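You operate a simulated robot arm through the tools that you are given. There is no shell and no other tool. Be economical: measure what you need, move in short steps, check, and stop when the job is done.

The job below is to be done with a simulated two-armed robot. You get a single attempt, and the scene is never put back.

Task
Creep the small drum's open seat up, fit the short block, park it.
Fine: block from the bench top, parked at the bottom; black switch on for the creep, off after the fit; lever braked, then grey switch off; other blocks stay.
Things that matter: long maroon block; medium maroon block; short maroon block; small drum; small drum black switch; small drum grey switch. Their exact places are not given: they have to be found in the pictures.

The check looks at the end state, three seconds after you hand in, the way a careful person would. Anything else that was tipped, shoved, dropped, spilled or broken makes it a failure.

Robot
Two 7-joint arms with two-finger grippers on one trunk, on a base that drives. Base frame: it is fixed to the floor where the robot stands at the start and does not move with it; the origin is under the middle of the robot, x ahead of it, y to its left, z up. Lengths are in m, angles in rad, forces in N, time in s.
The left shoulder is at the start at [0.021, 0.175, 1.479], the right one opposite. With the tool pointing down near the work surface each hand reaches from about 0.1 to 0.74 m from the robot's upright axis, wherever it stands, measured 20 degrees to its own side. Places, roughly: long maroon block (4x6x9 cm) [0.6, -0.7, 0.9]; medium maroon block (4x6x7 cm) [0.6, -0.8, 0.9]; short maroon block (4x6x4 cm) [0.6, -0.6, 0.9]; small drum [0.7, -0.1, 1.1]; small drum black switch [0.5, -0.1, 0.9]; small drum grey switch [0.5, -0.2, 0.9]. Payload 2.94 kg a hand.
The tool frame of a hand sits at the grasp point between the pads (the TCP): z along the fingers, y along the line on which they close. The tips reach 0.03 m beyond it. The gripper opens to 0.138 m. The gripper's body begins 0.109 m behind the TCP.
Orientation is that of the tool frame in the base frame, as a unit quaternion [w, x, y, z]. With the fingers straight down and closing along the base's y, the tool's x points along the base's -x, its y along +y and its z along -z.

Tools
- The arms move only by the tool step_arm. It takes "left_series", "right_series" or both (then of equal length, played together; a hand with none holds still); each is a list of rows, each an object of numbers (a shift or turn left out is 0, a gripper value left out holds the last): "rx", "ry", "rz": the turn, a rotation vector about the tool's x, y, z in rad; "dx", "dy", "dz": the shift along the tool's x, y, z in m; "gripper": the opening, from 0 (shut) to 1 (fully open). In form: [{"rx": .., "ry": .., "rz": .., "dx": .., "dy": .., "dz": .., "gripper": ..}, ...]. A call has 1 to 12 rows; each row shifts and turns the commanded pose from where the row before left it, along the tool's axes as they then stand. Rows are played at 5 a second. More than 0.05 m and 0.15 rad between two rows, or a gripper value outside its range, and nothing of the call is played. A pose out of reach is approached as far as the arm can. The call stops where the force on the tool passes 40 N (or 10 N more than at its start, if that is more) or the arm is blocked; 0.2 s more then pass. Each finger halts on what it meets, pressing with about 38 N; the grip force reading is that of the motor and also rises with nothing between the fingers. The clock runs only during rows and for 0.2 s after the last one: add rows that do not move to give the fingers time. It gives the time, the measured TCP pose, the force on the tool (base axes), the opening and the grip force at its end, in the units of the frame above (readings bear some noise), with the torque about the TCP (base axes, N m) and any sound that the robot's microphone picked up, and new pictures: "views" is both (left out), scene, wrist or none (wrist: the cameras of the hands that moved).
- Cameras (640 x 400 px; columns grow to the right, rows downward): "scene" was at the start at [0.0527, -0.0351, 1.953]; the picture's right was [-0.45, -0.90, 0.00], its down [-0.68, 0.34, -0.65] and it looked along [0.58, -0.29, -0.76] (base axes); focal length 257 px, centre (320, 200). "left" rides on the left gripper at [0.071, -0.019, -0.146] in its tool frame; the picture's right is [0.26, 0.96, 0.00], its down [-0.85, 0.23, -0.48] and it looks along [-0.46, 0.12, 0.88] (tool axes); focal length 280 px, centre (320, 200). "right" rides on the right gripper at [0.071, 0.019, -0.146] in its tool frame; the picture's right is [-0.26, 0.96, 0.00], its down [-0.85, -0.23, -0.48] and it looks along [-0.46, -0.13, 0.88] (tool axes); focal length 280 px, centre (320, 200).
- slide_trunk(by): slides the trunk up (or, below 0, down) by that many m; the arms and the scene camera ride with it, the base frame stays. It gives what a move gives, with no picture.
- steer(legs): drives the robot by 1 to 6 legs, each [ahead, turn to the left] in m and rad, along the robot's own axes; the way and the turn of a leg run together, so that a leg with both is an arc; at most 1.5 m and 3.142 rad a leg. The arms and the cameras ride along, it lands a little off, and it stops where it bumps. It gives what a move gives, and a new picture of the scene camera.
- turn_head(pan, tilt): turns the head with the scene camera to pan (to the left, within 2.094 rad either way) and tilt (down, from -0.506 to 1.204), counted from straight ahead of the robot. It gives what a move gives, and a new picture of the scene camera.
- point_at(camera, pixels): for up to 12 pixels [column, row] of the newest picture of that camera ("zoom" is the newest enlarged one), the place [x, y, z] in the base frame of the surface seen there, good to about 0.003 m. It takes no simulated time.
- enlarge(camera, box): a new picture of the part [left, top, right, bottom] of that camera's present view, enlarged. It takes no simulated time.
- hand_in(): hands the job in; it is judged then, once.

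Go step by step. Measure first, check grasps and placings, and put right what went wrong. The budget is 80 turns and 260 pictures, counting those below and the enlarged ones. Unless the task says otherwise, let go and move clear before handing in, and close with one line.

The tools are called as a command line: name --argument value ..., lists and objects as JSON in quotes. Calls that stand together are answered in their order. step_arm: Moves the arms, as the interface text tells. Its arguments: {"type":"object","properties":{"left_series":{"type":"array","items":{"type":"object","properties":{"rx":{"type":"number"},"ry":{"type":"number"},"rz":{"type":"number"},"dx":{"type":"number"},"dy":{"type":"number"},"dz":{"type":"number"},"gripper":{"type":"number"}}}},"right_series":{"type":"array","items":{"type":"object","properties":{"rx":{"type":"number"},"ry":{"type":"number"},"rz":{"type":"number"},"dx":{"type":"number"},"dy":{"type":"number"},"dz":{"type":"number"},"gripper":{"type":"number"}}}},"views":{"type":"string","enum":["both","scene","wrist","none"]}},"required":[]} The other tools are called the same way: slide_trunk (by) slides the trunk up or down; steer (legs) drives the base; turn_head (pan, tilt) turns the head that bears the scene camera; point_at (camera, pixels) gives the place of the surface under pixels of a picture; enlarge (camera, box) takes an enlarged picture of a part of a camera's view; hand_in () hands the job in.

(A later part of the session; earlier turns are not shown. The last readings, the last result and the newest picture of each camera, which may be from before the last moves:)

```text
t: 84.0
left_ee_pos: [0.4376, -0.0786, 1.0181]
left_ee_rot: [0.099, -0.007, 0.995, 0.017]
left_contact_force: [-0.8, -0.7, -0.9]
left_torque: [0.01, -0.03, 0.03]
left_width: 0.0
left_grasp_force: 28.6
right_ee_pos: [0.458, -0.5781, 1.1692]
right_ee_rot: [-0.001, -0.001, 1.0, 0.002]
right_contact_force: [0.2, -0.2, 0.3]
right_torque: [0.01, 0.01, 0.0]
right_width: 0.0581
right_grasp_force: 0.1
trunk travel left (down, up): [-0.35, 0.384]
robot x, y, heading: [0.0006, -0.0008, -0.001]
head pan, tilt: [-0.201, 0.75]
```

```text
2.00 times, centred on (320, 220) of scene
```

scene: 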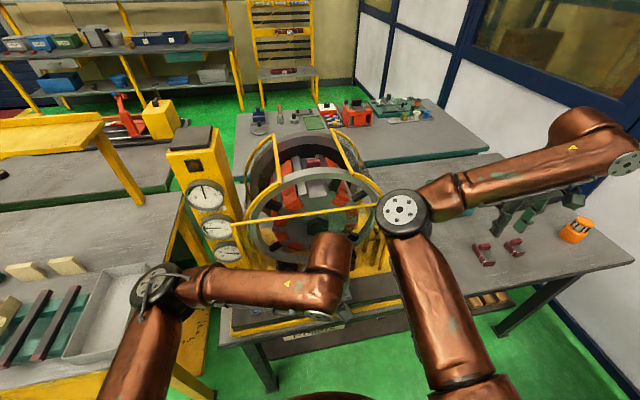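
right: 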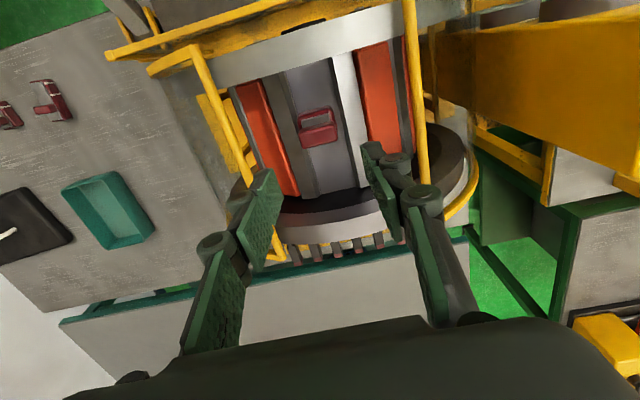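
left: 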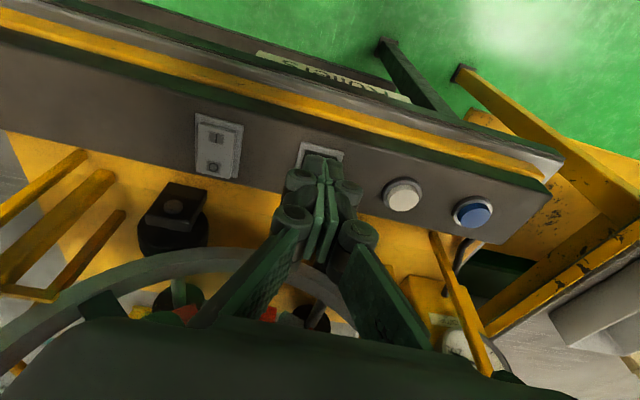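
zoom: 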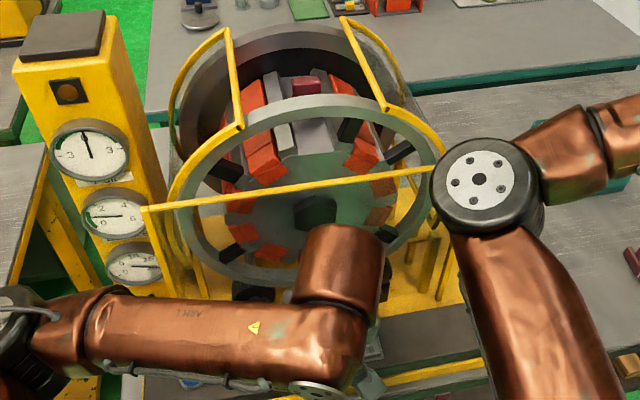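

Nothing looks bent and the drum and block are unchanged. I'll set the 0.3 rad lean and hover over the O end carefully.

step_arm --left_series '[{"rx": 0.036, "ry": -0.102, "rz": 0.009}, {"dx": -0.0257, "dy": 0.0048, "dz": 0.0207}, {"dx": -0.0257, "dy": 0.0048, "dz": 0.0207}]' --views "wrist"

enlarge --camera "left" --box '[200, 60, 440, 210]'

```text
t: 84.8
left_ee_pos: [0.5001, -0.07, 0.9915]
left_ee_rot: [0.148, 0.0, 0.989, 0.0]
left_contact_force: [0.3, 0.1, 0.4]
left_torque: [-0.01, 0.02, 0.02]
left_width: 0.0002
left_grasp_force: 28.4
right_ee_pos: [0.4578, -0.5799, 1.1698]
right_ee_rot: [0.0, 0.0, 1.0, 0.0]
right_contact_force: [-0.1, -0.9, 0.5]
right_torque: [-0.03, 0.04, -0.01]
right_width: 0.0582
right_grasp_force: 0.1
trunk travel left (down, up): [-0.35, 0.384]
robot x, y, heading: [0.0018, 0.0021, -0.001]
head pan, tilt: [-0.201, 0.75]
```

left: 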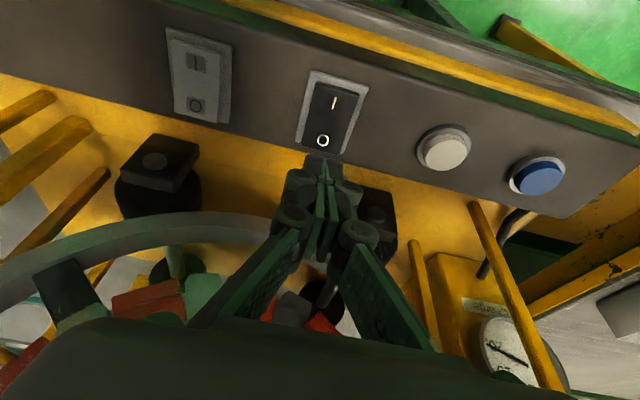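

```text
2.67 times, centred on (320, 135) of left
```

zoom: 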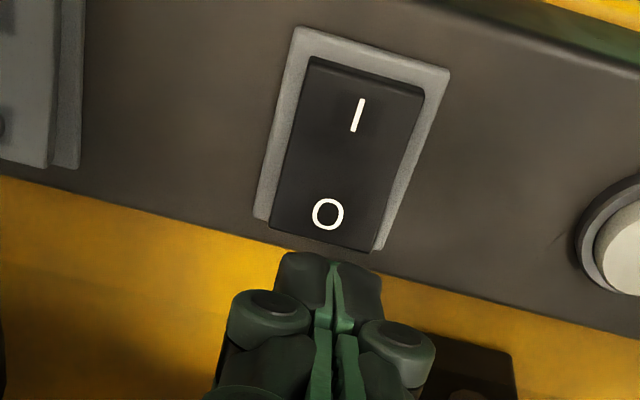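

I'll check the exact O-end position before pressing.

point_at --camera "zoom" --pixels '[[328, 214], [320, 238], [355, 115], [280, 228], [375, 245]]'

```text
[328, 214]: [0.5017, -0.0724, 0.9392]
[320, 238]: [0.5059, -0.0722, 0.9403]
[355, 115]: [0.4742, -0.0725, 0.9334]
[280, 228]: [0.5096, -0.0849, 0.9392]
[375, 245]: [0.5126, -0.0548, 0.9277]
```

O end is raised at z 0.940, x 0.50–0.51. Pressing at x≈0.504.

step_arm --left_series '[{"dx": 0.0048, "dz": -0.0015, "dy": -0.001}, {"dx": 0.0044, "dz": 0.0143}, {"dx": 0.0024, "dz": 0.0076}, {"dx": 0.0015, "dz": 0.0048}, {"dx": 0.0009, "dz": 0.0029}, {"dx": 0.0006, "dz": 0.0019}]' --views "none"

step_arm --left_series '[{"dx": -0.004, "dz": -0.013}, {"dx": -0.006, "dz": -0.019}, {"dx": 0.03, "dz": -0.01}, {"dx": 0.01, "dy": 0.045}, {"dy": 0.045}]' --views "wrist"

enlarge --camera "scene" --box '[220, 130, 400, 330]'

```text
t: 86.3
left_ee_pos: [0.4979, -0.0727, 0.9626]
left_ee_rot: [0.155, -0.001, 0.988, -0.003]
left_contact_force: [-2.8, 2.8, 12.4]
left_torque: [0.12, 0.15, -0.01]
left_width: 0.0058
left_grasp_force: 28.4
right_ee_pos: [0.4568, -0.5787, 1.1704]
right_ee_rot: [-0.001, -0.001, 1.0, 0.001]
right_contact_force: [0.5, -0.5, 0.2]
right_torque: [-0.02, 0.04, -0.02]
right_width: 0.0577
right_grasp_force: 0.2
trunk travel left (down, up): [-0.35, 0.384]
robot x, y, heading: [0.0007, -0.001, 0.001]
head pan, tilt: [-0.201, 0.75]
stopped in row 6 (left hand): the force on the tool passed its limit at 42 N (the readings are from after the stop); the commanded pose is now the measured one
```

```text
t: 87.5
left_ee_pos: [0.4526, 0.0157, 0.9938]
left_ee_rot: [0.153, -0.001, 0.988, -0.004]
left_contact_force: [1.1, 0.3, 0.0]
left_torque: [-0.01, 0.02, -0.01]
left_width: 0.0
left_grasp_force: 28.1
right_ee_pos: [0.4584, -0.5773, 1.1716]
right_ee_rot: [0.001, -0.002, 1.0, 0.0]
right_contact_force: [-0.3, 0.2, -0.4]
right_torque: [-0.01, -0.01, 0.0]
right_width: 0.0581
right_grasp_force: 0.0
trunk travel left (down, up): [-0.35, 0.384]
robot x, y, heading: [0.0023, 0.0022, 0.003]
head pan, tilt: [-0.201, 0.75]
```

left: 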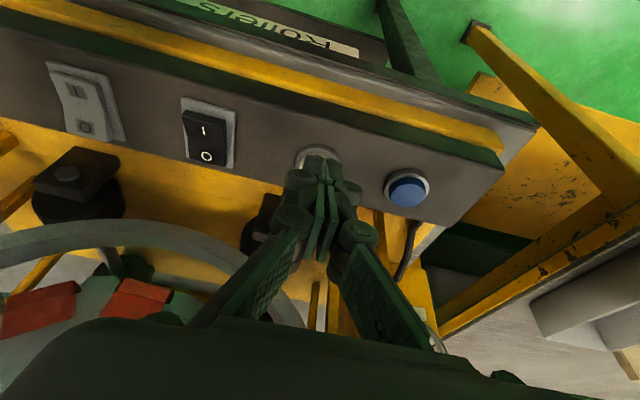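

```text
2.00 times, centred on (310, 230) of scene
```

zoom: 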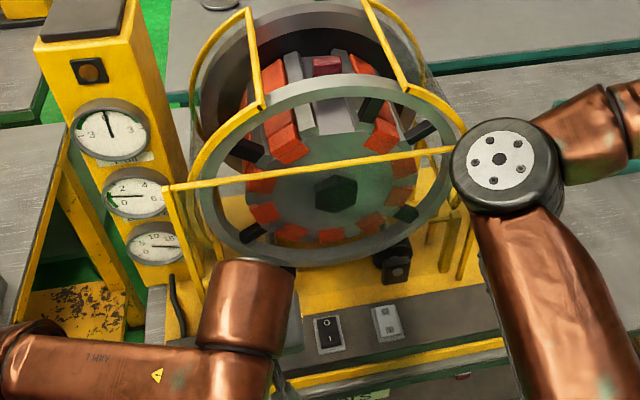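

Black is off now (its I end is raised). I'll tap the white button briefly and see whether and how fast the drum moves with black off.

step_arm --left_series '[{"dx": -0.0263, "dy": -0.0065, "dz": 0.0165}, {"dx": 0.0053, "dz": 0.0172}, {"dx": 0.0025, "dz": 0.0076}, {"dx": -0.003, "dz": -0.0095}, {"dx": -0.003, "dz": -0.0095}]' --views "none"

enlarge --camera "scene" --box '[220, 130, 400, 330]'

```text
t: 88.7
left_ee_pos: [0.4849, 0.0109, 0.978]
left_ee_rot: [0.153, -0.001, 0.988, -0.002]
left_contact_force: [0.1, 0.4, 1.1]
left_torque: [0.03, -0.01, -0.03]
left_width: 0.0
left_grasp_force: 28.1
right_ee_pos: [0.4583, -0.5783, 1.1698]
right_ee_rot: [0.0, -0.002, 1.0, 0.001]
right_contact_force: [-0.2, 0.1, -0.3]
right_torque: [0.0, 0.04, 0.0]
right_width: 0.058
right_grasp_force: 0.0
trunk travel left (down, up): [-0.35, 0.384]
robot x, y, heading: [-0.0005, 0.0029, -0.002]
head pan, tilt: [-0.201, 0.75]
heard: click
```

```text
2.00 times, centred on (310, 230) of scene
```

zoom: 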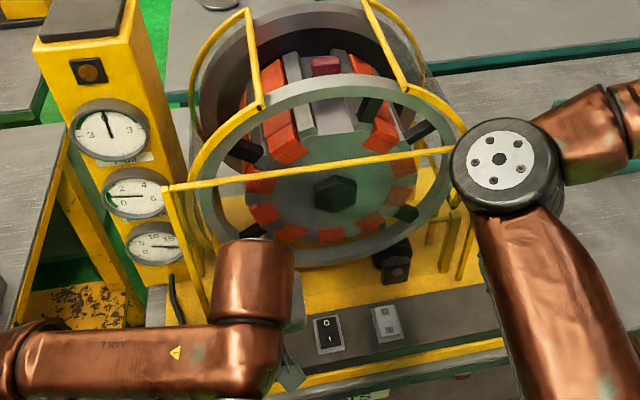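

A click was heard but little movement. I'll hold it down for about 0.6 s.

step_arm --left_series '[{"dx": 0.0056, "dz": 0.0181}, {}, {}]' --views "none"

enlarge --camera "scene" --box '[220, 130, 400, 330]'

```text
t: 89.5
left_ee_pos: [0.4854, 0.0101, 0.9601]
left_ee_rot: [0.153, -0.002, 0.988, -0.002]
left_contact_force: [-0.4, 0.2, 5.0]
left_torque: [0.0, 0.03, -0.01]
left_width: 0.0059
left_grasp_force: 28.1
right_ee_pos: [0.4588, -0.5777, 1.1698]
right_ee_rot: [0.0, -0.001, 1.0, 0.001]
right_contact_force: [1.1, 0.0, 0.5]
right_torque: [-0.03, 0.04, 0.0]
right_width: 0.0578
right_grasp_force: 0.0
trunk travel left (down, up): [-0.35, 0.384]
robot x, y, heading: [-0.0004, -0.001, -0.002]
head pan, tilt: [-0.201, 0.75]
heard: click
```

```text
2.00 times, centred on (310, 230) of scene
```

zoom: 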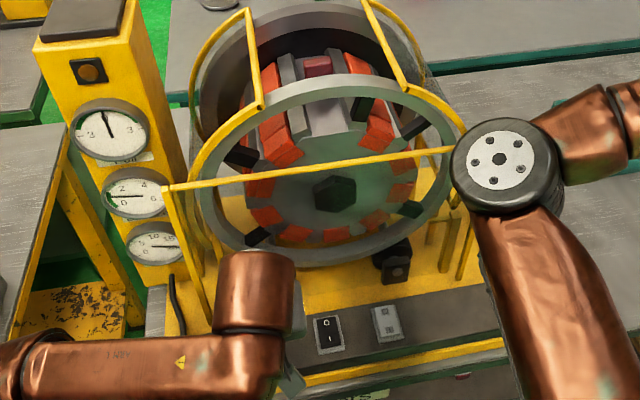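

With black off the white button still turns the drum, roughly twice as fast (block moved 326→317). I'll continue in short holds and watch that the block stays put.

step_arm --left_series '[{}, {}, {}]' --views "none"

enlarge --camera "scene" --box '[220, 130, 400, 330]'

```text
t: 90.3
left_ee_pos: [0.4855, 0.0102, 0.9596]
left_ee_rot: [0.154, -0.001, 0.988, -0.002]
left_contact_force: [1.2, -0.5, 6.3]
left_torque: [0.03, 0.05, -0.01]
left_width: 0.0059
left_grasp_force: 28.5
right_ee_pos: [0.4579, -0.579, 1.1701]
right_ee_rot: [0.0, -0.002, 1.0, 0.0]
right_contact_force: [0.8, -0.2, 0.0]
right_torque: [0.02, 0.02, -0.02]
right_width: 0.058
right_grasp_force: 0.0
trunk travel left (down, up): [-0.35, 0.384]
robot x, y, heading: [-0.0007, -0.0011, -0.001]
head pan, tilt: [-0.201, 0.75]
```

```text
2.00 times, centred on (310, 230) of scene
```

zoom: 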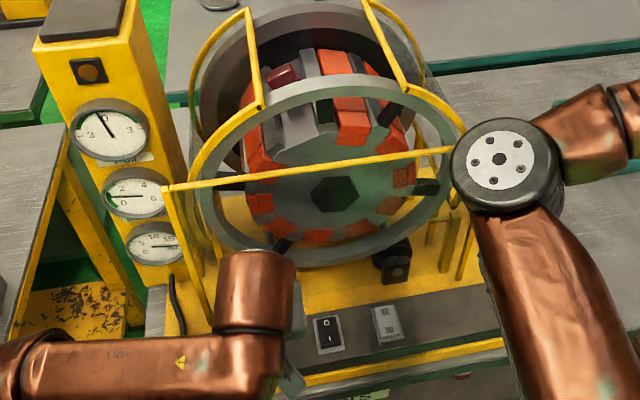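

The block holds at about 33° round. The drum now turns about 30°/s. Holding 1.2 s more.

step_arm --left_series '[{}, {}, {}, {}, {}]' --views "none"

enlarge --camera "scene" --box '[240, 130, 380, 280]'

```text
t: 91.5
left_ee_pos: [0.4861, 0.011, 0.9604]
left_ee_rot: [0.153, -0.002, 0.988, -0.002]
left_contact_force: [1.4, -1.1, 7.7]
left_torque: [0.0, 0.01, 0.0]
left_width: 0.006
left_grasp_force: 28.0
right_ee_pos: [0.4581, -0.579, 1.1693]
right_ee_rot: [0.001, -0.002, 1.0, 0.001]
right_contact_force: [1.3, -0.3, 0.6]
right_torque: [0.0, 0.04, -0.01]
right_width: 0.0579
right_grasp_force: 0.1
trunk travel left (down, up): [-0.35, 0.384]
robot x, y, heading: [-0.0017, -0.0003, 0.004]
head pan, tilt: [-0.201, 0.75]
```

```text
2.67 times, centred on (310, 205) of scene
```

zoom: 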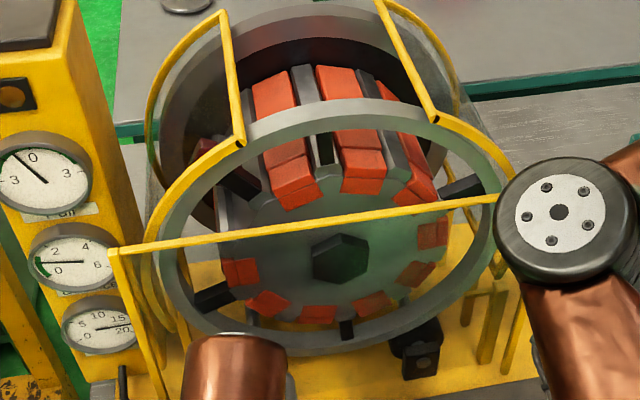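

Open seat with block is now about 62° round to the left; rate ≈25°/s. Holding 2.6 s more, then checking.

step_arm --left_series '[{}, {}, {}, {}, {}, {}, {}, {}, {}, {}, {}, {}]' --views "none"

enlarge --camera "scene" --box '[240, 130, 380, 280]'

```text
t: 94.1
left_ee_pos: [0.4856, 0.0105, 0.9606]
left_ee_rot: [0.154, -0.001, 0.988, -0.003]
left_contact_force: [0.1, -0.5, 7.3]
left_torque: [0.0, 0.04, 0.0]
left_width: 0.0059
left_grasp_force: 28.2
right_ee_pos: [0.4583, -0.5788, 1.1702]
right_ee_rot: [0.001, -0.001, 1.0, 0.002]
right_contact_force: [-0.2, 0.1, 0.0]
right_torque: [0.02, -0.03, 0.03]
right_width: 0.0579
right_grasp_force: 0.0
trunk travel left (down, up): [-0.35, 0.384]
robot x, y, heading: [-0.0013, 0.0036, 0.003]
head pan, tilt: [-0.201, 0.75]
```

```text
2.67 times, centred on (310, 205) of scene
```

zoom: 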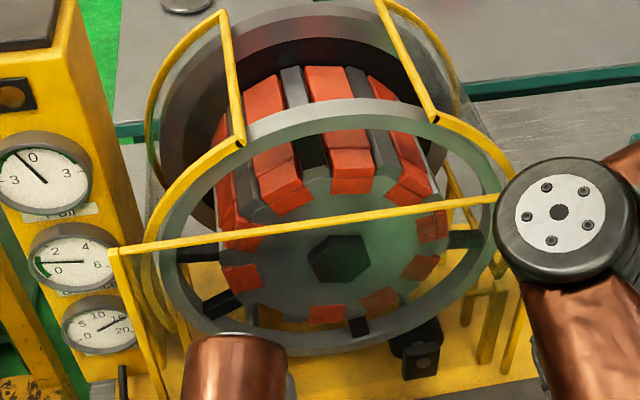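

The block's seat is now at about 138° (gap at zoom (275,305)). About 42° remain; I'll hold 1.0 s and release to see the coast.

step_arm --left_series '[{}, {}, {}, {}, {}, {"dx": -0.004, "dz": -0.014}, {"dx": -0.002, "dz": -0.006}, {}, {}]' --views "none"

enlarge --camera "scene" --box '[240, 130, 380, 280]'

```text
t: 96.1
left_ee_pos: [0.4856, 0.0118, 0.98]
left_ee_rot: [0.153, -0.001, 0.988, -0.002]
left_contact_force: [0.7, 0.0, -0.1]
left_torque: [0.0, 0.0, 0.0]
left_width: 0.0002
left_grasp_force: 28.4
right_ee_pos: [0.4586, -0.5778, 1.169]
right_ee_rot: [0.0, -0.001, 1.0, 0.001]
right_contact_force: [-0.3, -0.5, 0.3]
right_torque: [0.0, 0.02, -0.02]
right_width: 0.058
right_grasp_force: 0.1
trunk travel left (down, up): [-0.35, 0.384]
robot x, y, heading: [0.0018, -0.0018, 0.002]
head pan, tilt: [-0.201, 0.75]
```

```text
2.67 times, centred on (310, 205) of scene
```

zoom: 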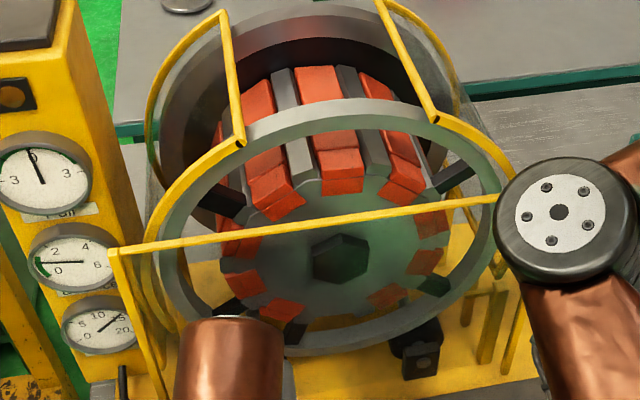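

The gap is at the bottom and the opposite orange block is at the top (zoom (320,85)). I'll measure how level that top block is to judge the parked angle.

point_at --camera "zoom" --pixels '[[300, 80], [320, 80], [338, 78], [305, 95], [340, 92], [283, 85], [348, 78], [320, 160], [342, 158], [360, 156], [300, 160], [375, 155]]'

enlarge --camera "left" --box '[0, 200, 320, 400]'

```text
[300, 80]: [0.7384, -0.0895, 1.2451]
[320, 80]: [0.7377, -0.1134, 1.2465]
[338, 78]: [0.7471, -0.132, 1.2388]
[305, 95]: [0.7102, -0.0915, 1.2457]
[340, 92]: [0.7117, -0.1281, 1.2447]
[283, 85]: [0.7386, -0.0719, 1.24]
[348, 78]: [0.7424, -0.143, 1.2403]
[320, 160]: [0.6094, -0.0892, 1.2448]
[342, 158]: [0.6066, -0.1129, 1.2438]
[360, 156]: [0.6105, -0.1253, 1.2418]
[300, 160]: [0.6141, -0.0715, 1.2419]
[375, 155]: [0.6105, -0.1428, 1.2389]
```

```text
2.00 times, centred on (160, 300) of left
```

zoom: 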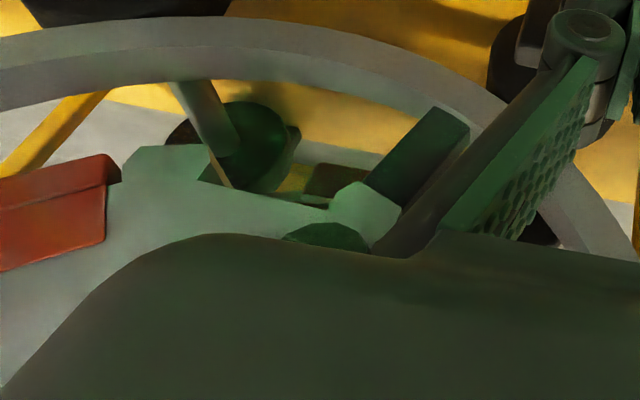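

The top block's rails are level (1.240 both sides), so the fitted seat is at the bottom to within a degree or two. Now the brake lever: I'll move the left hand back slightly and look at the lever closely.

step_arm --left_series '[{"dx": 0.03, "dz": -0.03}, {"dx": 0.03, "dz": -0.02}]' --right_series '[{"dx": 0.04, "gripper": 0}, {"dx": 0.04, "dy": 0.02}]' --views "both"

enlarge --camera "right" --box '[380, 20, 640, 240]'

enlarge --camera "scene" --box '[380, 230, 500, 320]'

```text
t: 96.7
left_ee_pos: [0.4146, 0.0129, 1.0096]
left_ee_rot: [0.154, -0.001, 0.988, -0.002]
left_contact_force: [0.2, -0.2, -0.2]
left_torque: [-0.04, 0.0, 0.0]
left_width: 0.0
left_grasp_force: 28.0
right_ee_pos: [0.3782, -0.5568, 1.1719]
right_ee_rot: [0.0, -0.001, 1.0, 0.001]
right_contact_force: [0.0, -0.4, -0.4]
right_torque: [-0.02, -0.01, -0.03]
right_width: 0.0044
right_grasp_force: 1.4
trunk travel left (down, up): [-0.35, 0.384]
robot x, y, heading: [0.0023, 0.0013, 0.002]
head pan, tilt: [-0.201, 0.75]
```

scene: 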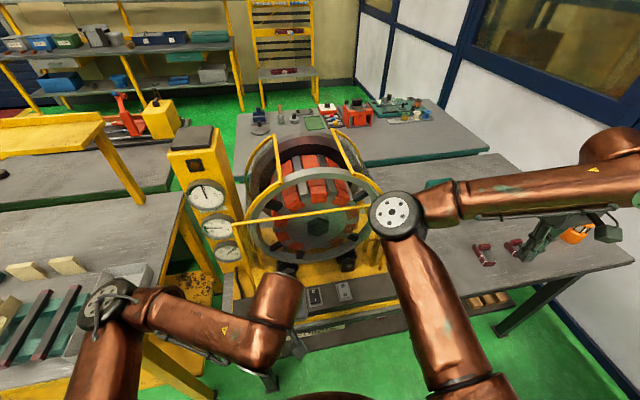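
right: 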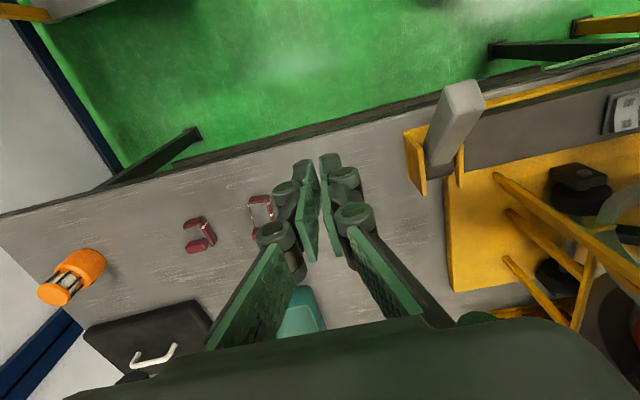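
left: 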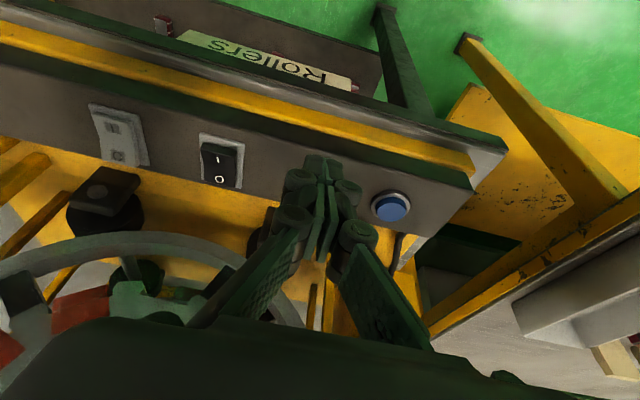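

```text
1.82 times, centred on (510, 130) of right
```

zoom: 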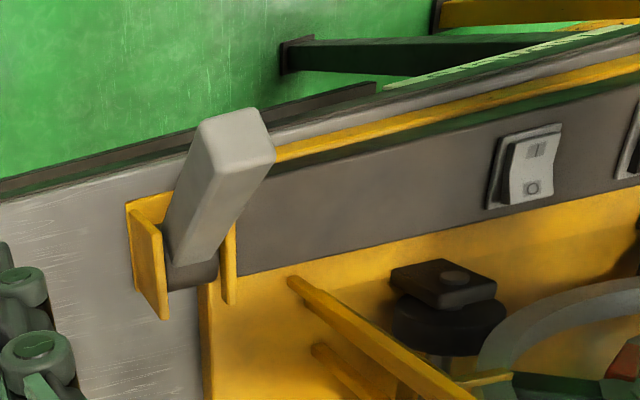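

```text
4.44 times, centred on (440, 275) of scene
```

zoom: 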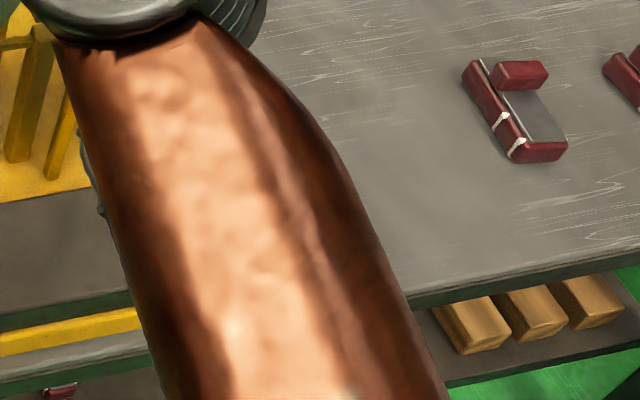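

The lever leans toward the robot and up, from a pivot between two yellow plates. I'll measure it.

enlarge --camera "right" --box '[390, 60, 510, 210]'

point_at --camera "right" --pixels '[[445, 85], [480, 82], [483, 105], [455, 108], [448, 115], [440, 145], [452, 150], [440, 165], [415, 160], [460, 160], [428, 150], [475, 120]]'

```text
2.67 times, centred on (450, 135) of right
```

zoom: 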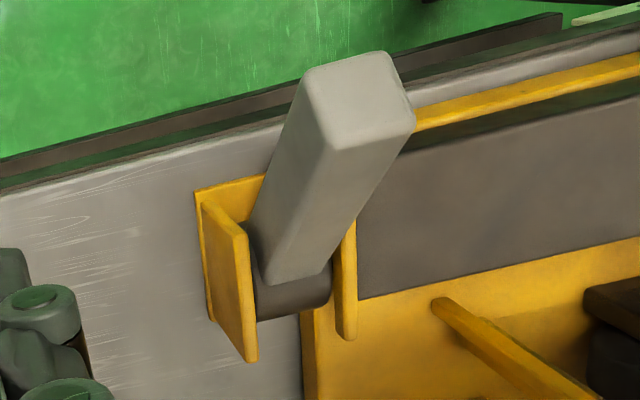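

```text
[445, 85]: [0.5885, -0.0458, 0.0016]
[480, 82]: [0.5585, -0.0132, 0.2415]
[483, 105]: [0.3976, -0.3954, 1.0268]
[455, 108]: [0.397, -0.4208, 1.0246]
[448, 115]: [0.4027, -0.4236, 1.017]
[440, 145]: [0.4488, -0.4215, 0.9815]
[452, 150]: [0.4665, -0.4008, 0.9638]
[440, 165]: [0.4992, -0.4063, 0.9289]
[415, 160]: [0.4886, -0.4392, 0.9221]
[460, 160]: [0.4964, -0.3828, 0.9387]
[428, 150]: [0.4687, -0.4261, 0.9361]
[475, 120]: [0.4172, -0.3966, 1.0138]
```

Lever: pivot ≈(0.485,-0.41,0.94), tip ≈(0.39,-0.41,1.02), leaning ~41° up toward the robot. I'll put the closed right fingers on its robot side and try pushing it away toward +x.

step_arm --right_series '[{"dx": 0.03}, {"dx": 0.03}, {"dy": 0.05}, {"dy": 0.05}, {"dy": 0.047}, {"dz": 0.05}, {"dz": 0.05}, {"dz": 0.05}, {"dz": 0.012}]' --views "wrist"

```text
t: 98.7
left_ee_pos: [0.4142, 0.0114, 1.0106]
left_ee_rot: [0.153, -0.002, 0.988, -0.002]
left_contact_force: [0.1, 1.1, 0.2]
left_torque: [-0.02, -0.02, 0.0]
left_width: 0.0
left_grasp_force: 28.3
right_ee_pos: [0.317, -0.4109, 1.1122]
right_ee_rot: [0.0, -0.002, 1.0, 0.001]
right_contact_force: [0.0, 0.9, 0.2]
right_torque: [-0.01, 0.0, 0.01]
right_width: 0.0
right_grasp_force: 28.6
right hand out of reach, approached as far as the arm can: row 7, 8, 9
trunk travel left (down, up): [-0.35, 0.384]
robot x, y, heading: [-0.0002, 0.0016, 0.005]
head pan, tilt: [-0.201, 0.75]
```

right: 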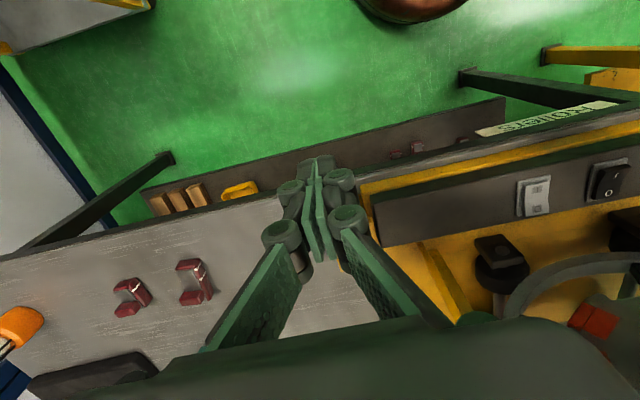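

The hand is blocked at z 1.112 (too close in). I'll raise the left hand and lower the trunk 0.13 to bring the right hand down.

step_arm --left_series '[{"dz": -0.05}, {"dz": -0.05}, {"dz": -0.05}]' --views "none"

slide_trunk --by -0.12

step_arm --right_series '[{}]' --views "both"

```text
t: 99.5
left_ee_pos: [0.3664, 0.0101, 1.1561]
left_ee_rot: [0.153, -0.001, 0.988, -0.003]
left_contact_force: [-0.4, -0.9, -0.4]
left_torque: [0.0, -0.06, 0.02]
left_width: 0.0003
left_grasp_force: 28.2
right_ee_pos: [0.3155, -0.4114, 1.1119]
right_ee_rot: [0.002, 0.0, 1.0, 0.001]
right_contact_force: [-0.5, 0.3, -0.3]
right_torque: [-0.01, -0.02, 0.03]
right_width: 0.0
right_grasp_force: 28.7
trunk travel left (down, up): [-0.35, 0.384]
robot x, y, heading: [0.0037, 0.0017, -0.001]
head pan, tilt: [-0.201, 0.75]
```

```text
t: 101.0
left_ee_pos: [0.367, 0.0121, 1.0328]
left_ee_rot: [0.154, -0.002, 0.988, -0.003]
left_contact_force: [-0.5, 0.4, -0.2]
left_torque: [0.01, -0.04, 0.01]
left_width: 0.0
left_grasp_force: 28.4
right_ee_pos: [0.3427, -0.4114, 0.9654]
right_ee_rot: [-0.049, -0.002, 0.999, 0.002]
right_contact_force: [0.0, -0.1, 0.4]
right_torque: [-0.01, -0.04, 0.0]
right_width: 0.0
right_grasp_force: 28.9
trunk travel left (down, up): [-0.23, 0.504]
robot x, y, heading: [0.0012, -0.0, -0.001]
head pan, tilt: [-0.201, 0.75]
```

```text
t: 101.4
left_ee_pos: [0.3673, 0.0129, 1.0341]
left_ee_rot: [0.153, -0.001, 0.988, -0.001]
left_contact_force: [-0.5, -0.1, -0.5]
left_torque: [0.0, 0.01, -0.01]
left_width: 0.0
left_grasp_force: 28.6
right_ee_pos: [0.3441, -0.4118, 0.9643]
right_ee_rot: [-0.049, -0.002, 0.999, 0.001]
right_contact_force: [-0.1, 0.2, -0.5]
right_torque: [-0.01, -0.01, 0.0]
right_width: 0.0
right_grasp_force: 27.8
trunk travel left (down, up): [-0.23, 0.504]
robot x, y, heading: [0.0015, 0.0031, 0.001]
head pan, tilt: [-0.201, 0.75]
```

scene: 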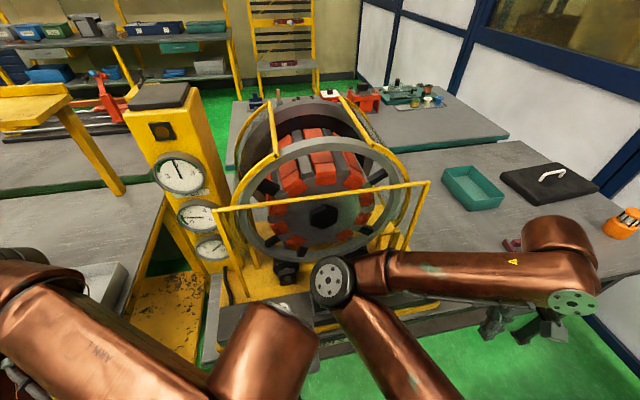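
right: 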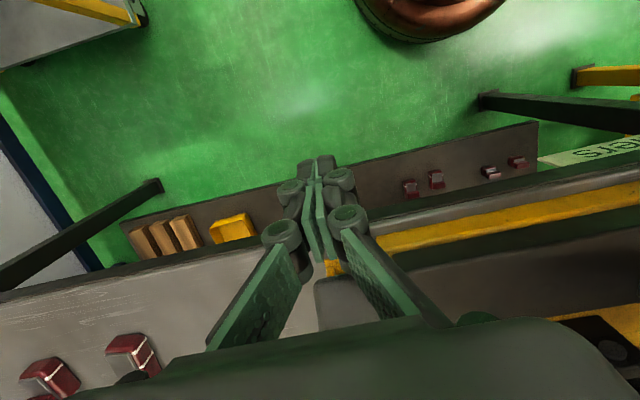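

The closed fingers are in front of the lever's end. I'll rise 3 cm so the tips clear the pivot and push toward +x in small steps.

step_arm --right_series '[{"dz": -0.03}, {"dx": -0.015}, {"dx": -0.015}, {"dx": -0.015}, {"dx": -0.015}, {"dx": -0.015}, {"dx": -0.015}]' --views "wrist"

```text
t: 102.2
left_ee_pos: [0.363, 0.0136, 1.0359]
left_ee_rot: [0.154, 0.0, 0.988, -0.003]
left_contact_force: [-0.3, 0.9, 0.2]
left_torque: [-0.03, 0.03, 0.03]
left_width: 0.0001
left_grasp_force: 28.8
right_ee_pos: [0.3627, -0.4115, 0.996]
right_ee_rot: [-0.051, 0.008, 0.999, -0.004]
right_contact_force: [-30.0, 6.4, 22.9]
right_torque: [0.27, -0.67, -0.28]
right_width: 0.0059
right_grasp_force: 28.4
trunk travel left (down, up): [-0.23, 0.504]
robot x, y, heading: [0.0014, -0.0005, -0.005]
head pan, tilt: [-0.201, 0.75]
stopped in row 4 (right hand): the force on the tool passed its limit at 53 N (the readings are from after the stop); the commanded pose is now the measured one
```

right: 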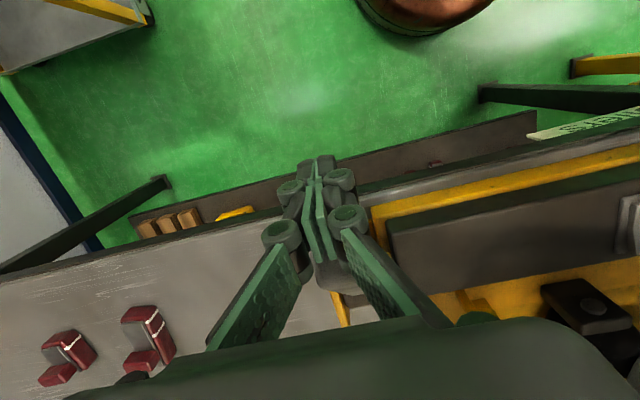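

The push toward +x met 53 N with no movement. I'll instead try pressing the lever's tip down from above: back off, level, rise, and come over its end.

step_arm --right_series '[{"dx": 0.02}, {"ry": -0.1}, {"dz": -0.045}, {"dz": -0.045}, {"dx": -0.03}, {"dx": -0.03}, {"dz": 0.015}]' --views "wrist"

enlarge --camera "right" --box '[240, 120, 480, 320]'

```text
t: 103.8
left_ee_pos: [0.3676, 0.0117, 1.0329]
left_ee_rot: [0.152, 0.0, 0.988, -0.002]
left_contact_force: [-0.1, -0.8, -0.4]
left_torque: [0.02, -0.04, -0.03]
left_width: 0.0001
left_grasp_force: 28.2
right_ee_pos: [0.4093, -0.4117, 1.0697]
right_ee_rot: [-0.001, 0.003, 1.0, -0.001]
right_contact_force: [0.3, -0.1, 0.4]
right_torque: [-0.01, 0.04, 0.0]
right_width: 0.0
right_grasp_force: 28.8
trunk travel left (down, up): [-0.23, 0.504]
robot x, y, heading: [-0.0034, 0.0014, -0.001]
head pan, tilt: [-0.201, 0.75]
```

right: 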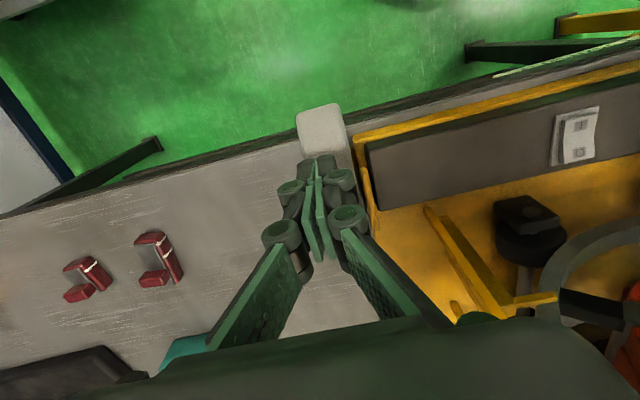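

```text
2.00 times, centred on (360, 220) of right
```

zoom: 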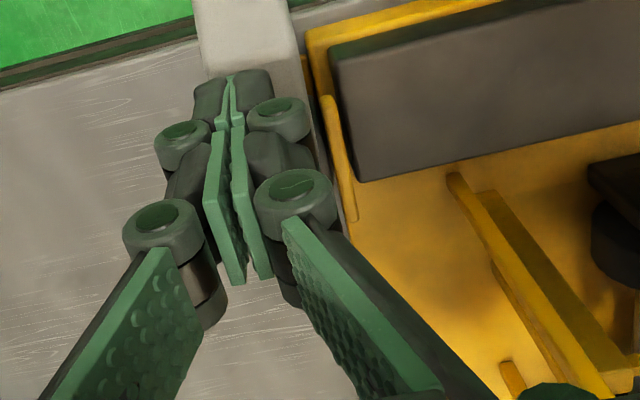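

I'll check the lever's present position before pressing.

point_at --camera "right" --pixels '[[305, 112], [335, 108], [340, 125], [310, 150], [320, 140], [345, 160]]'

step_arm --right_series '[{"dx": 0.012, "dz": 0.01}, {"dz": 0.008}, {"dz": 0.008}, {"dz": 0.008}, {"dz": 0.008}, {"dz": 0.008}]' --views "wrist"

```text
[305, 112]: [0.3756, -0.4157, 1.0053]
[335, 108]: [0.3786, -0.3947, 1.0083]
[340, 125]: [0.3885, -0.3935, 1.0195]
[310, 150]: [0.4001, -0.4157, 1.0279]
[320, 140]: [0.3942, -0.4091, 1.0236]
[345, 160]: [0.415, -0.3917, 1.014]
```

```text
t: 104.5
left_ee_pos: [0.3662, 0.0126, 1.0356]
left_ee_rot: [0.153, 0.0, 0.988, -0.003]
left_contact_force: [0.8, 0.2, -0.1]
left_torque: [0.01, 0.02, -0.02]
left_width: 0.0003
left_grasp_force: 29.0
right_ee_pos: [0.3963, -0.4132, 1.0556]
right_ee_rot: [0.003, 0.002, 1.0, -0.009]
right_contact_force: [-5.8, 4.9, 25.4]
right_torque: [0.12, 0.1, -0.09]
right_width: 0.0058
right_grasp_force: 28.3
trunk travel left (down, up): [-0.23, 0.504]
robot x, y, heading: [0.0017, 0.0018, -0.0]
head pan, tilt: [-0.201, 0.75]
stopped in row 3 (right hand): the force on the tool passed its limit at 49 N (the readings are from after the stop); the commanded pose is now the measured one
5 turns are left
```

right: 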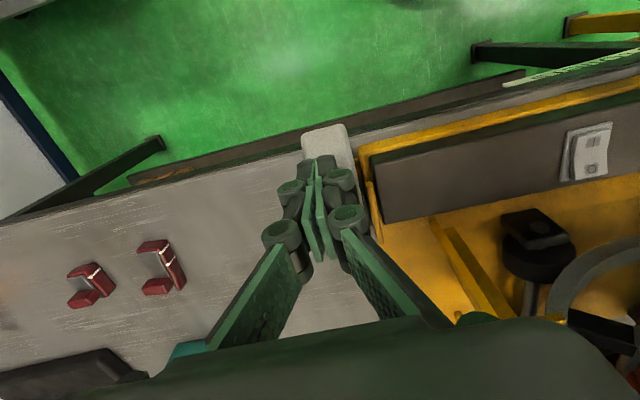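

Pressing down meets a hard stop (49 N), so the lever must swing up and away. Turns are short, so I'll grip the lever's end across y and swing it on an arc about its pivot, moving the left arm clear at the same time.

step_arm --right_series '[{"dz": -0.03, "gripper": 0.5}, {}, {}, {}, {"dz": 0.03}, {"dz": 0.03}, {"dz": 0.02}, {"gripper": 0}, {}, {}, {}, {}]' --left_series '[{"dy": 0.045}, {"dy": 0.045}, {"dy": 0.045}, {"dy": 0.045}, {"dy": 0.045}, {"dy": 0.045}, {}, {}, {}, {}, {}, {}]' --views "wrist"

step_arm --right_series '[{"dx": -0.0176, "dz": -0.0167}, {"dx": -0.0208, "dz": -0.0128}, {"dx": -0.0229, "dz": -0.0081}, {"dx": -0.0242, "dz": -0.0032}, {"dx": -0.0242, "dz": 0.0019}, {"dx": -0.0233, "dz": 0.007}, {"dx": -0.0214, "dz": 0.0116}, {"dx": -0.0185, "dz": 0.0158}]' --views "both"

enlarge --camera "right" --box '[200, 80, 520, 280]'

enlarge --camera "scene" --box '[240, 100, 480, 340]'

```text
t: 106.8
left_ee_pos: [0.3686, 0.0322, 1.0395]
left_ee_rot: [0.154, -0.001, 0.988, -0.003]
left_contact_force: [-0.1, -1.0, -0.2]
left_torque: [0.04, -0.05, -0.01]
left_width: 0.0
left_grasp_force: 28.3
left hand out of reach, approached as far as the arm can: row 1, 2, 3, 4, 5, 6
right_ee_pos: [0.3981, -0.4072, 1.0019]
right_ee_rot: [0.002, 0.001, 1.0, 0.004]
right_contact_force: [-0.6, 25.2, -1.0]
right_torque: [1.04, -0.04, 0.05]
right_width: 0.0334
right_grasp_force: 35.0
trunk travel left (down, up): [-0.23, 0.504]
robot x, y, heading: [0.0017, 0.0009, 0.006]
head pan, tilt: [-0.201, 0.75]
stopped in row 11 (right hand): the force on the tool passed its limit at 43 N (the readings are from after the stop); the commanded pose is now the measured one
```

right: 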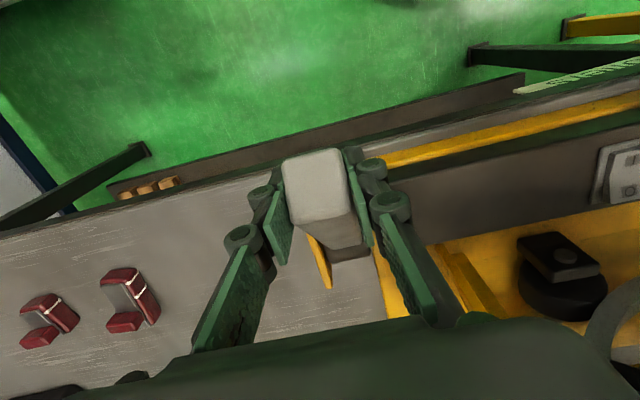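
left: 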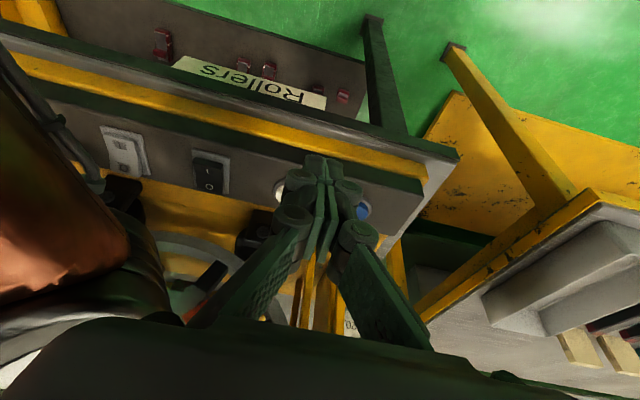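

```text
t: 107.9
left_ee_pos: [0.3673, 0.0327, 1.0399]
left_ee_rot: [0.153, 0.0, 0.988, -0.003]
left_contact_force: [0.3, 0.3, 0.2]
left_torque: [-0.01, 0.01, -0.02]
left_width: 0.0
left_grasp_force: 27.4
right_ee_pos: [0.4898, -0.4058, 1.0464]
right_ee_rot: [0.002, 0.003, 1.0, 0.004]
right_contact_force: [-11.8, 14.5, 12.9]
right_torque: [1.03, 0.16, 0.17]
right_width: 0.0335
right_grasp_force: 45.4
trunk travel left (down, up): [-0.23, 0.504]
robot x, y, heading: [-0.0014, -0.0015, -0.0]
head pan, tilt: [-0.201, 0.75]
stopped in row 5 (right hand): the force on the tool passed its limit at 51 N (the readings are from after the stop); the commanded pose is now the measured one
```

scene: 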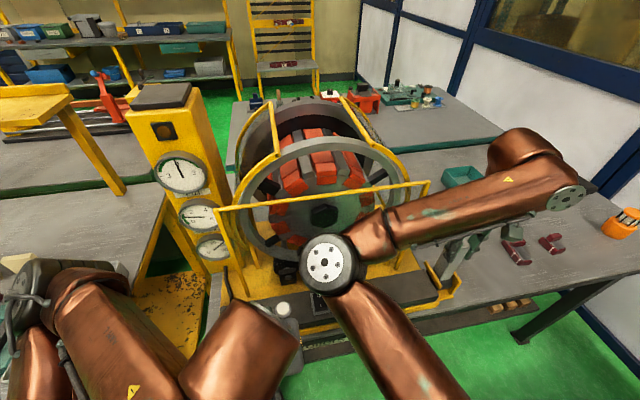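
right: 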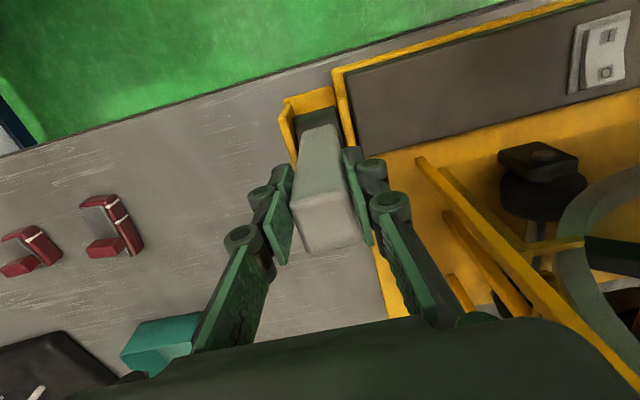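

```text
2.00 times, centred on (360, 180) of right
```

zoom: 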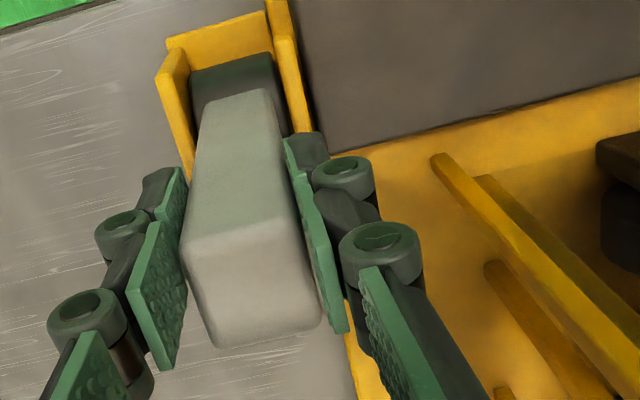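

```text
1.67 times, centred on (360, 220) of scene
4 turns are left
```

zoom: 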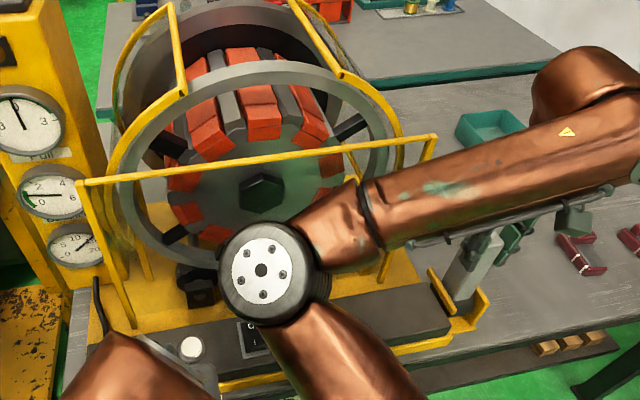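

The lever swung from leaning toward the robot to upright at x≈0.49 and then met 51 N. I'll push it a little further in small steps to be sure it is at its end stop, then release, rise, and look.

step_arm --right_series '[{"dx": -0.01}, {"dx": -0.012, "dz": 0.001}, {"dx": -0.012, "dz": 0.002}, {"dx": -0.012, "dz": 0.003}, {"dx": -0.012, "dz": 0.005}, {"dx": -0.012, "dz": 0.006}, {"dx": -0.012, "dz": 0.008}, {"dx": -0.012, "dz": 0.01}]' --views "wrist"

step_arm --right_series '[{"gripper": 0.5}, {}, {}, {"dz": -0.03}, {"dz": -0.045}, {"dz": -0.045}, {"gripper": 0}, {}, {}, {}, {}]' --views "both"

enlarge --camera "right" --box '[200, 40, 520, 240]'

enlarge --camera "scene" --box '[240, 100, 520, 340]'

point_at --camera "scene" --pixels '[[325, 265], [345, 275], [340, 300], [325, 300], [375, 230], [400, 215]]'

```text
t: 108.3
left_ee_pos: [0.3667, 0.0324, 1.0391]
left_ee_rot: [0.154, 0.0, 0.988, -0.003]
left_contact_force: [-0.9, 0.1, -0.2]
left_torque: [0.0, -0.02, -0.02]
left_width: 0.0
left_grasp_force: 28.1
right_ee_pos: [0.4912, -0.4077, 1.0462]
right_ee_rot: [-0.003, 0.007, 1.0, 0.004]
right_contact_force: [-20.6, 12.3, 15.2]
right_torque: [0.86, 0.32, 0.34]
right_width: 0.0334
right_grasp_force: 44.9
trunk travel left (down, up): [-0.23, 0.504]
robot x, y, heading: [-0.0006, -0.0004, 0.001]
head pan, tilt: [-0.201, 0.75]
stopped in row 1 (right hand): the force on the tool passed its limit at 45 N (the readings are from after the stop); the commanded pose is now the measured one
```

right: 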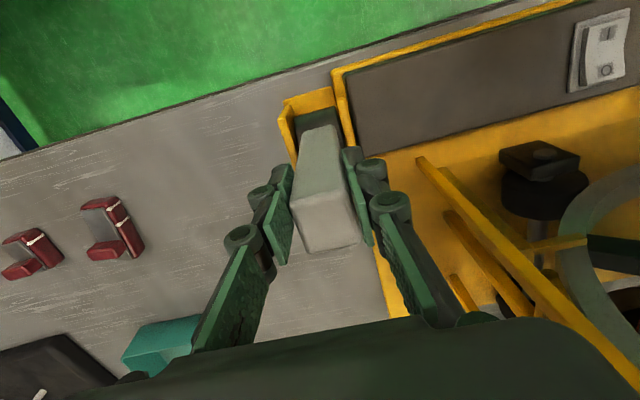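

```text
t: 110.7
left_ee_pos: [0.3693, 0.0317, 1.0376]
left_ee_rot: [0.152, 0.0, 0.988, -0.002]
left_contact_force: [0.8, -0.1, 0.3]
left_torque: [0.0, -0.03, 0.02]
left_width: 0.0
left_grasp_force: 28.5
right_ee_pos: [0.4942, -0.4113, 1.1631]
right_ee_rot: [-0.003, 0.005, 1.0, 0.003]
right_contact_force: [0.1, 0.0, -0.9]
right_torque: [0.01, 0.01, 0.02]
right_width: 0.0
right_grasp_force: 28.5
trunk travel left (down, up): [-0.23, 0.504]
robot x, y, heading: [-0.0035, 0.0, -0.003]
head pan, tilt: [-0.201, 0.75]
```

scene: 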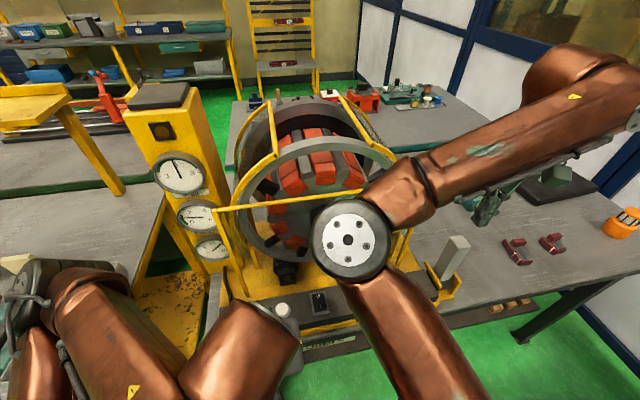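
right: 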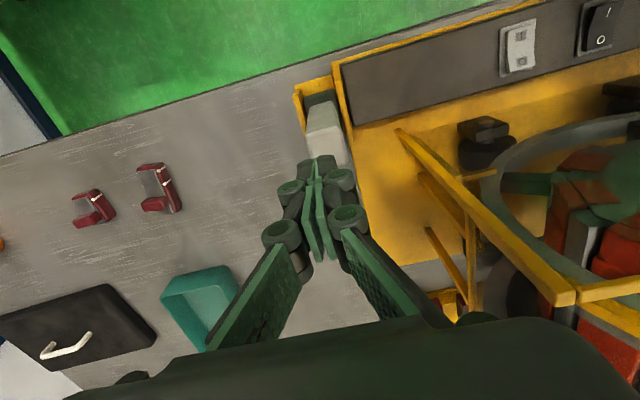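

```text
2.00 times, centred on (360, 140) of right
```

zoom: 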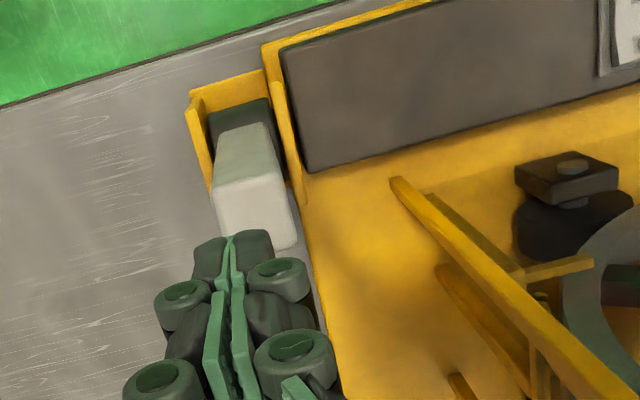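

```text
1.67 times, centred on (380, 220) of scene
```

zoom: 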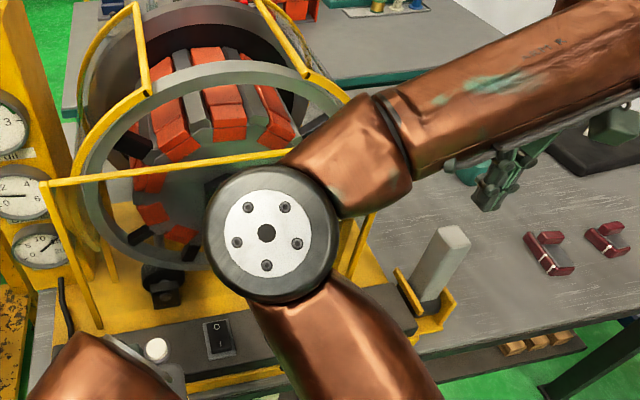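

```text
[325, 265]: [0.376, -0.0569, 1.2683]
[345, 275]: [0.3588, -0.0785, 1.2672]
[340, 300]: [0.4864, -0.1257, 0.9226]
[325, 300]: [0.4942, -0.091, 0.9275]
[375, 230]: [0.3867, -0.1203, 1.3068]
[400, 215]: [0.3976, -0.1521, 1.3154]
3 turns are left
```

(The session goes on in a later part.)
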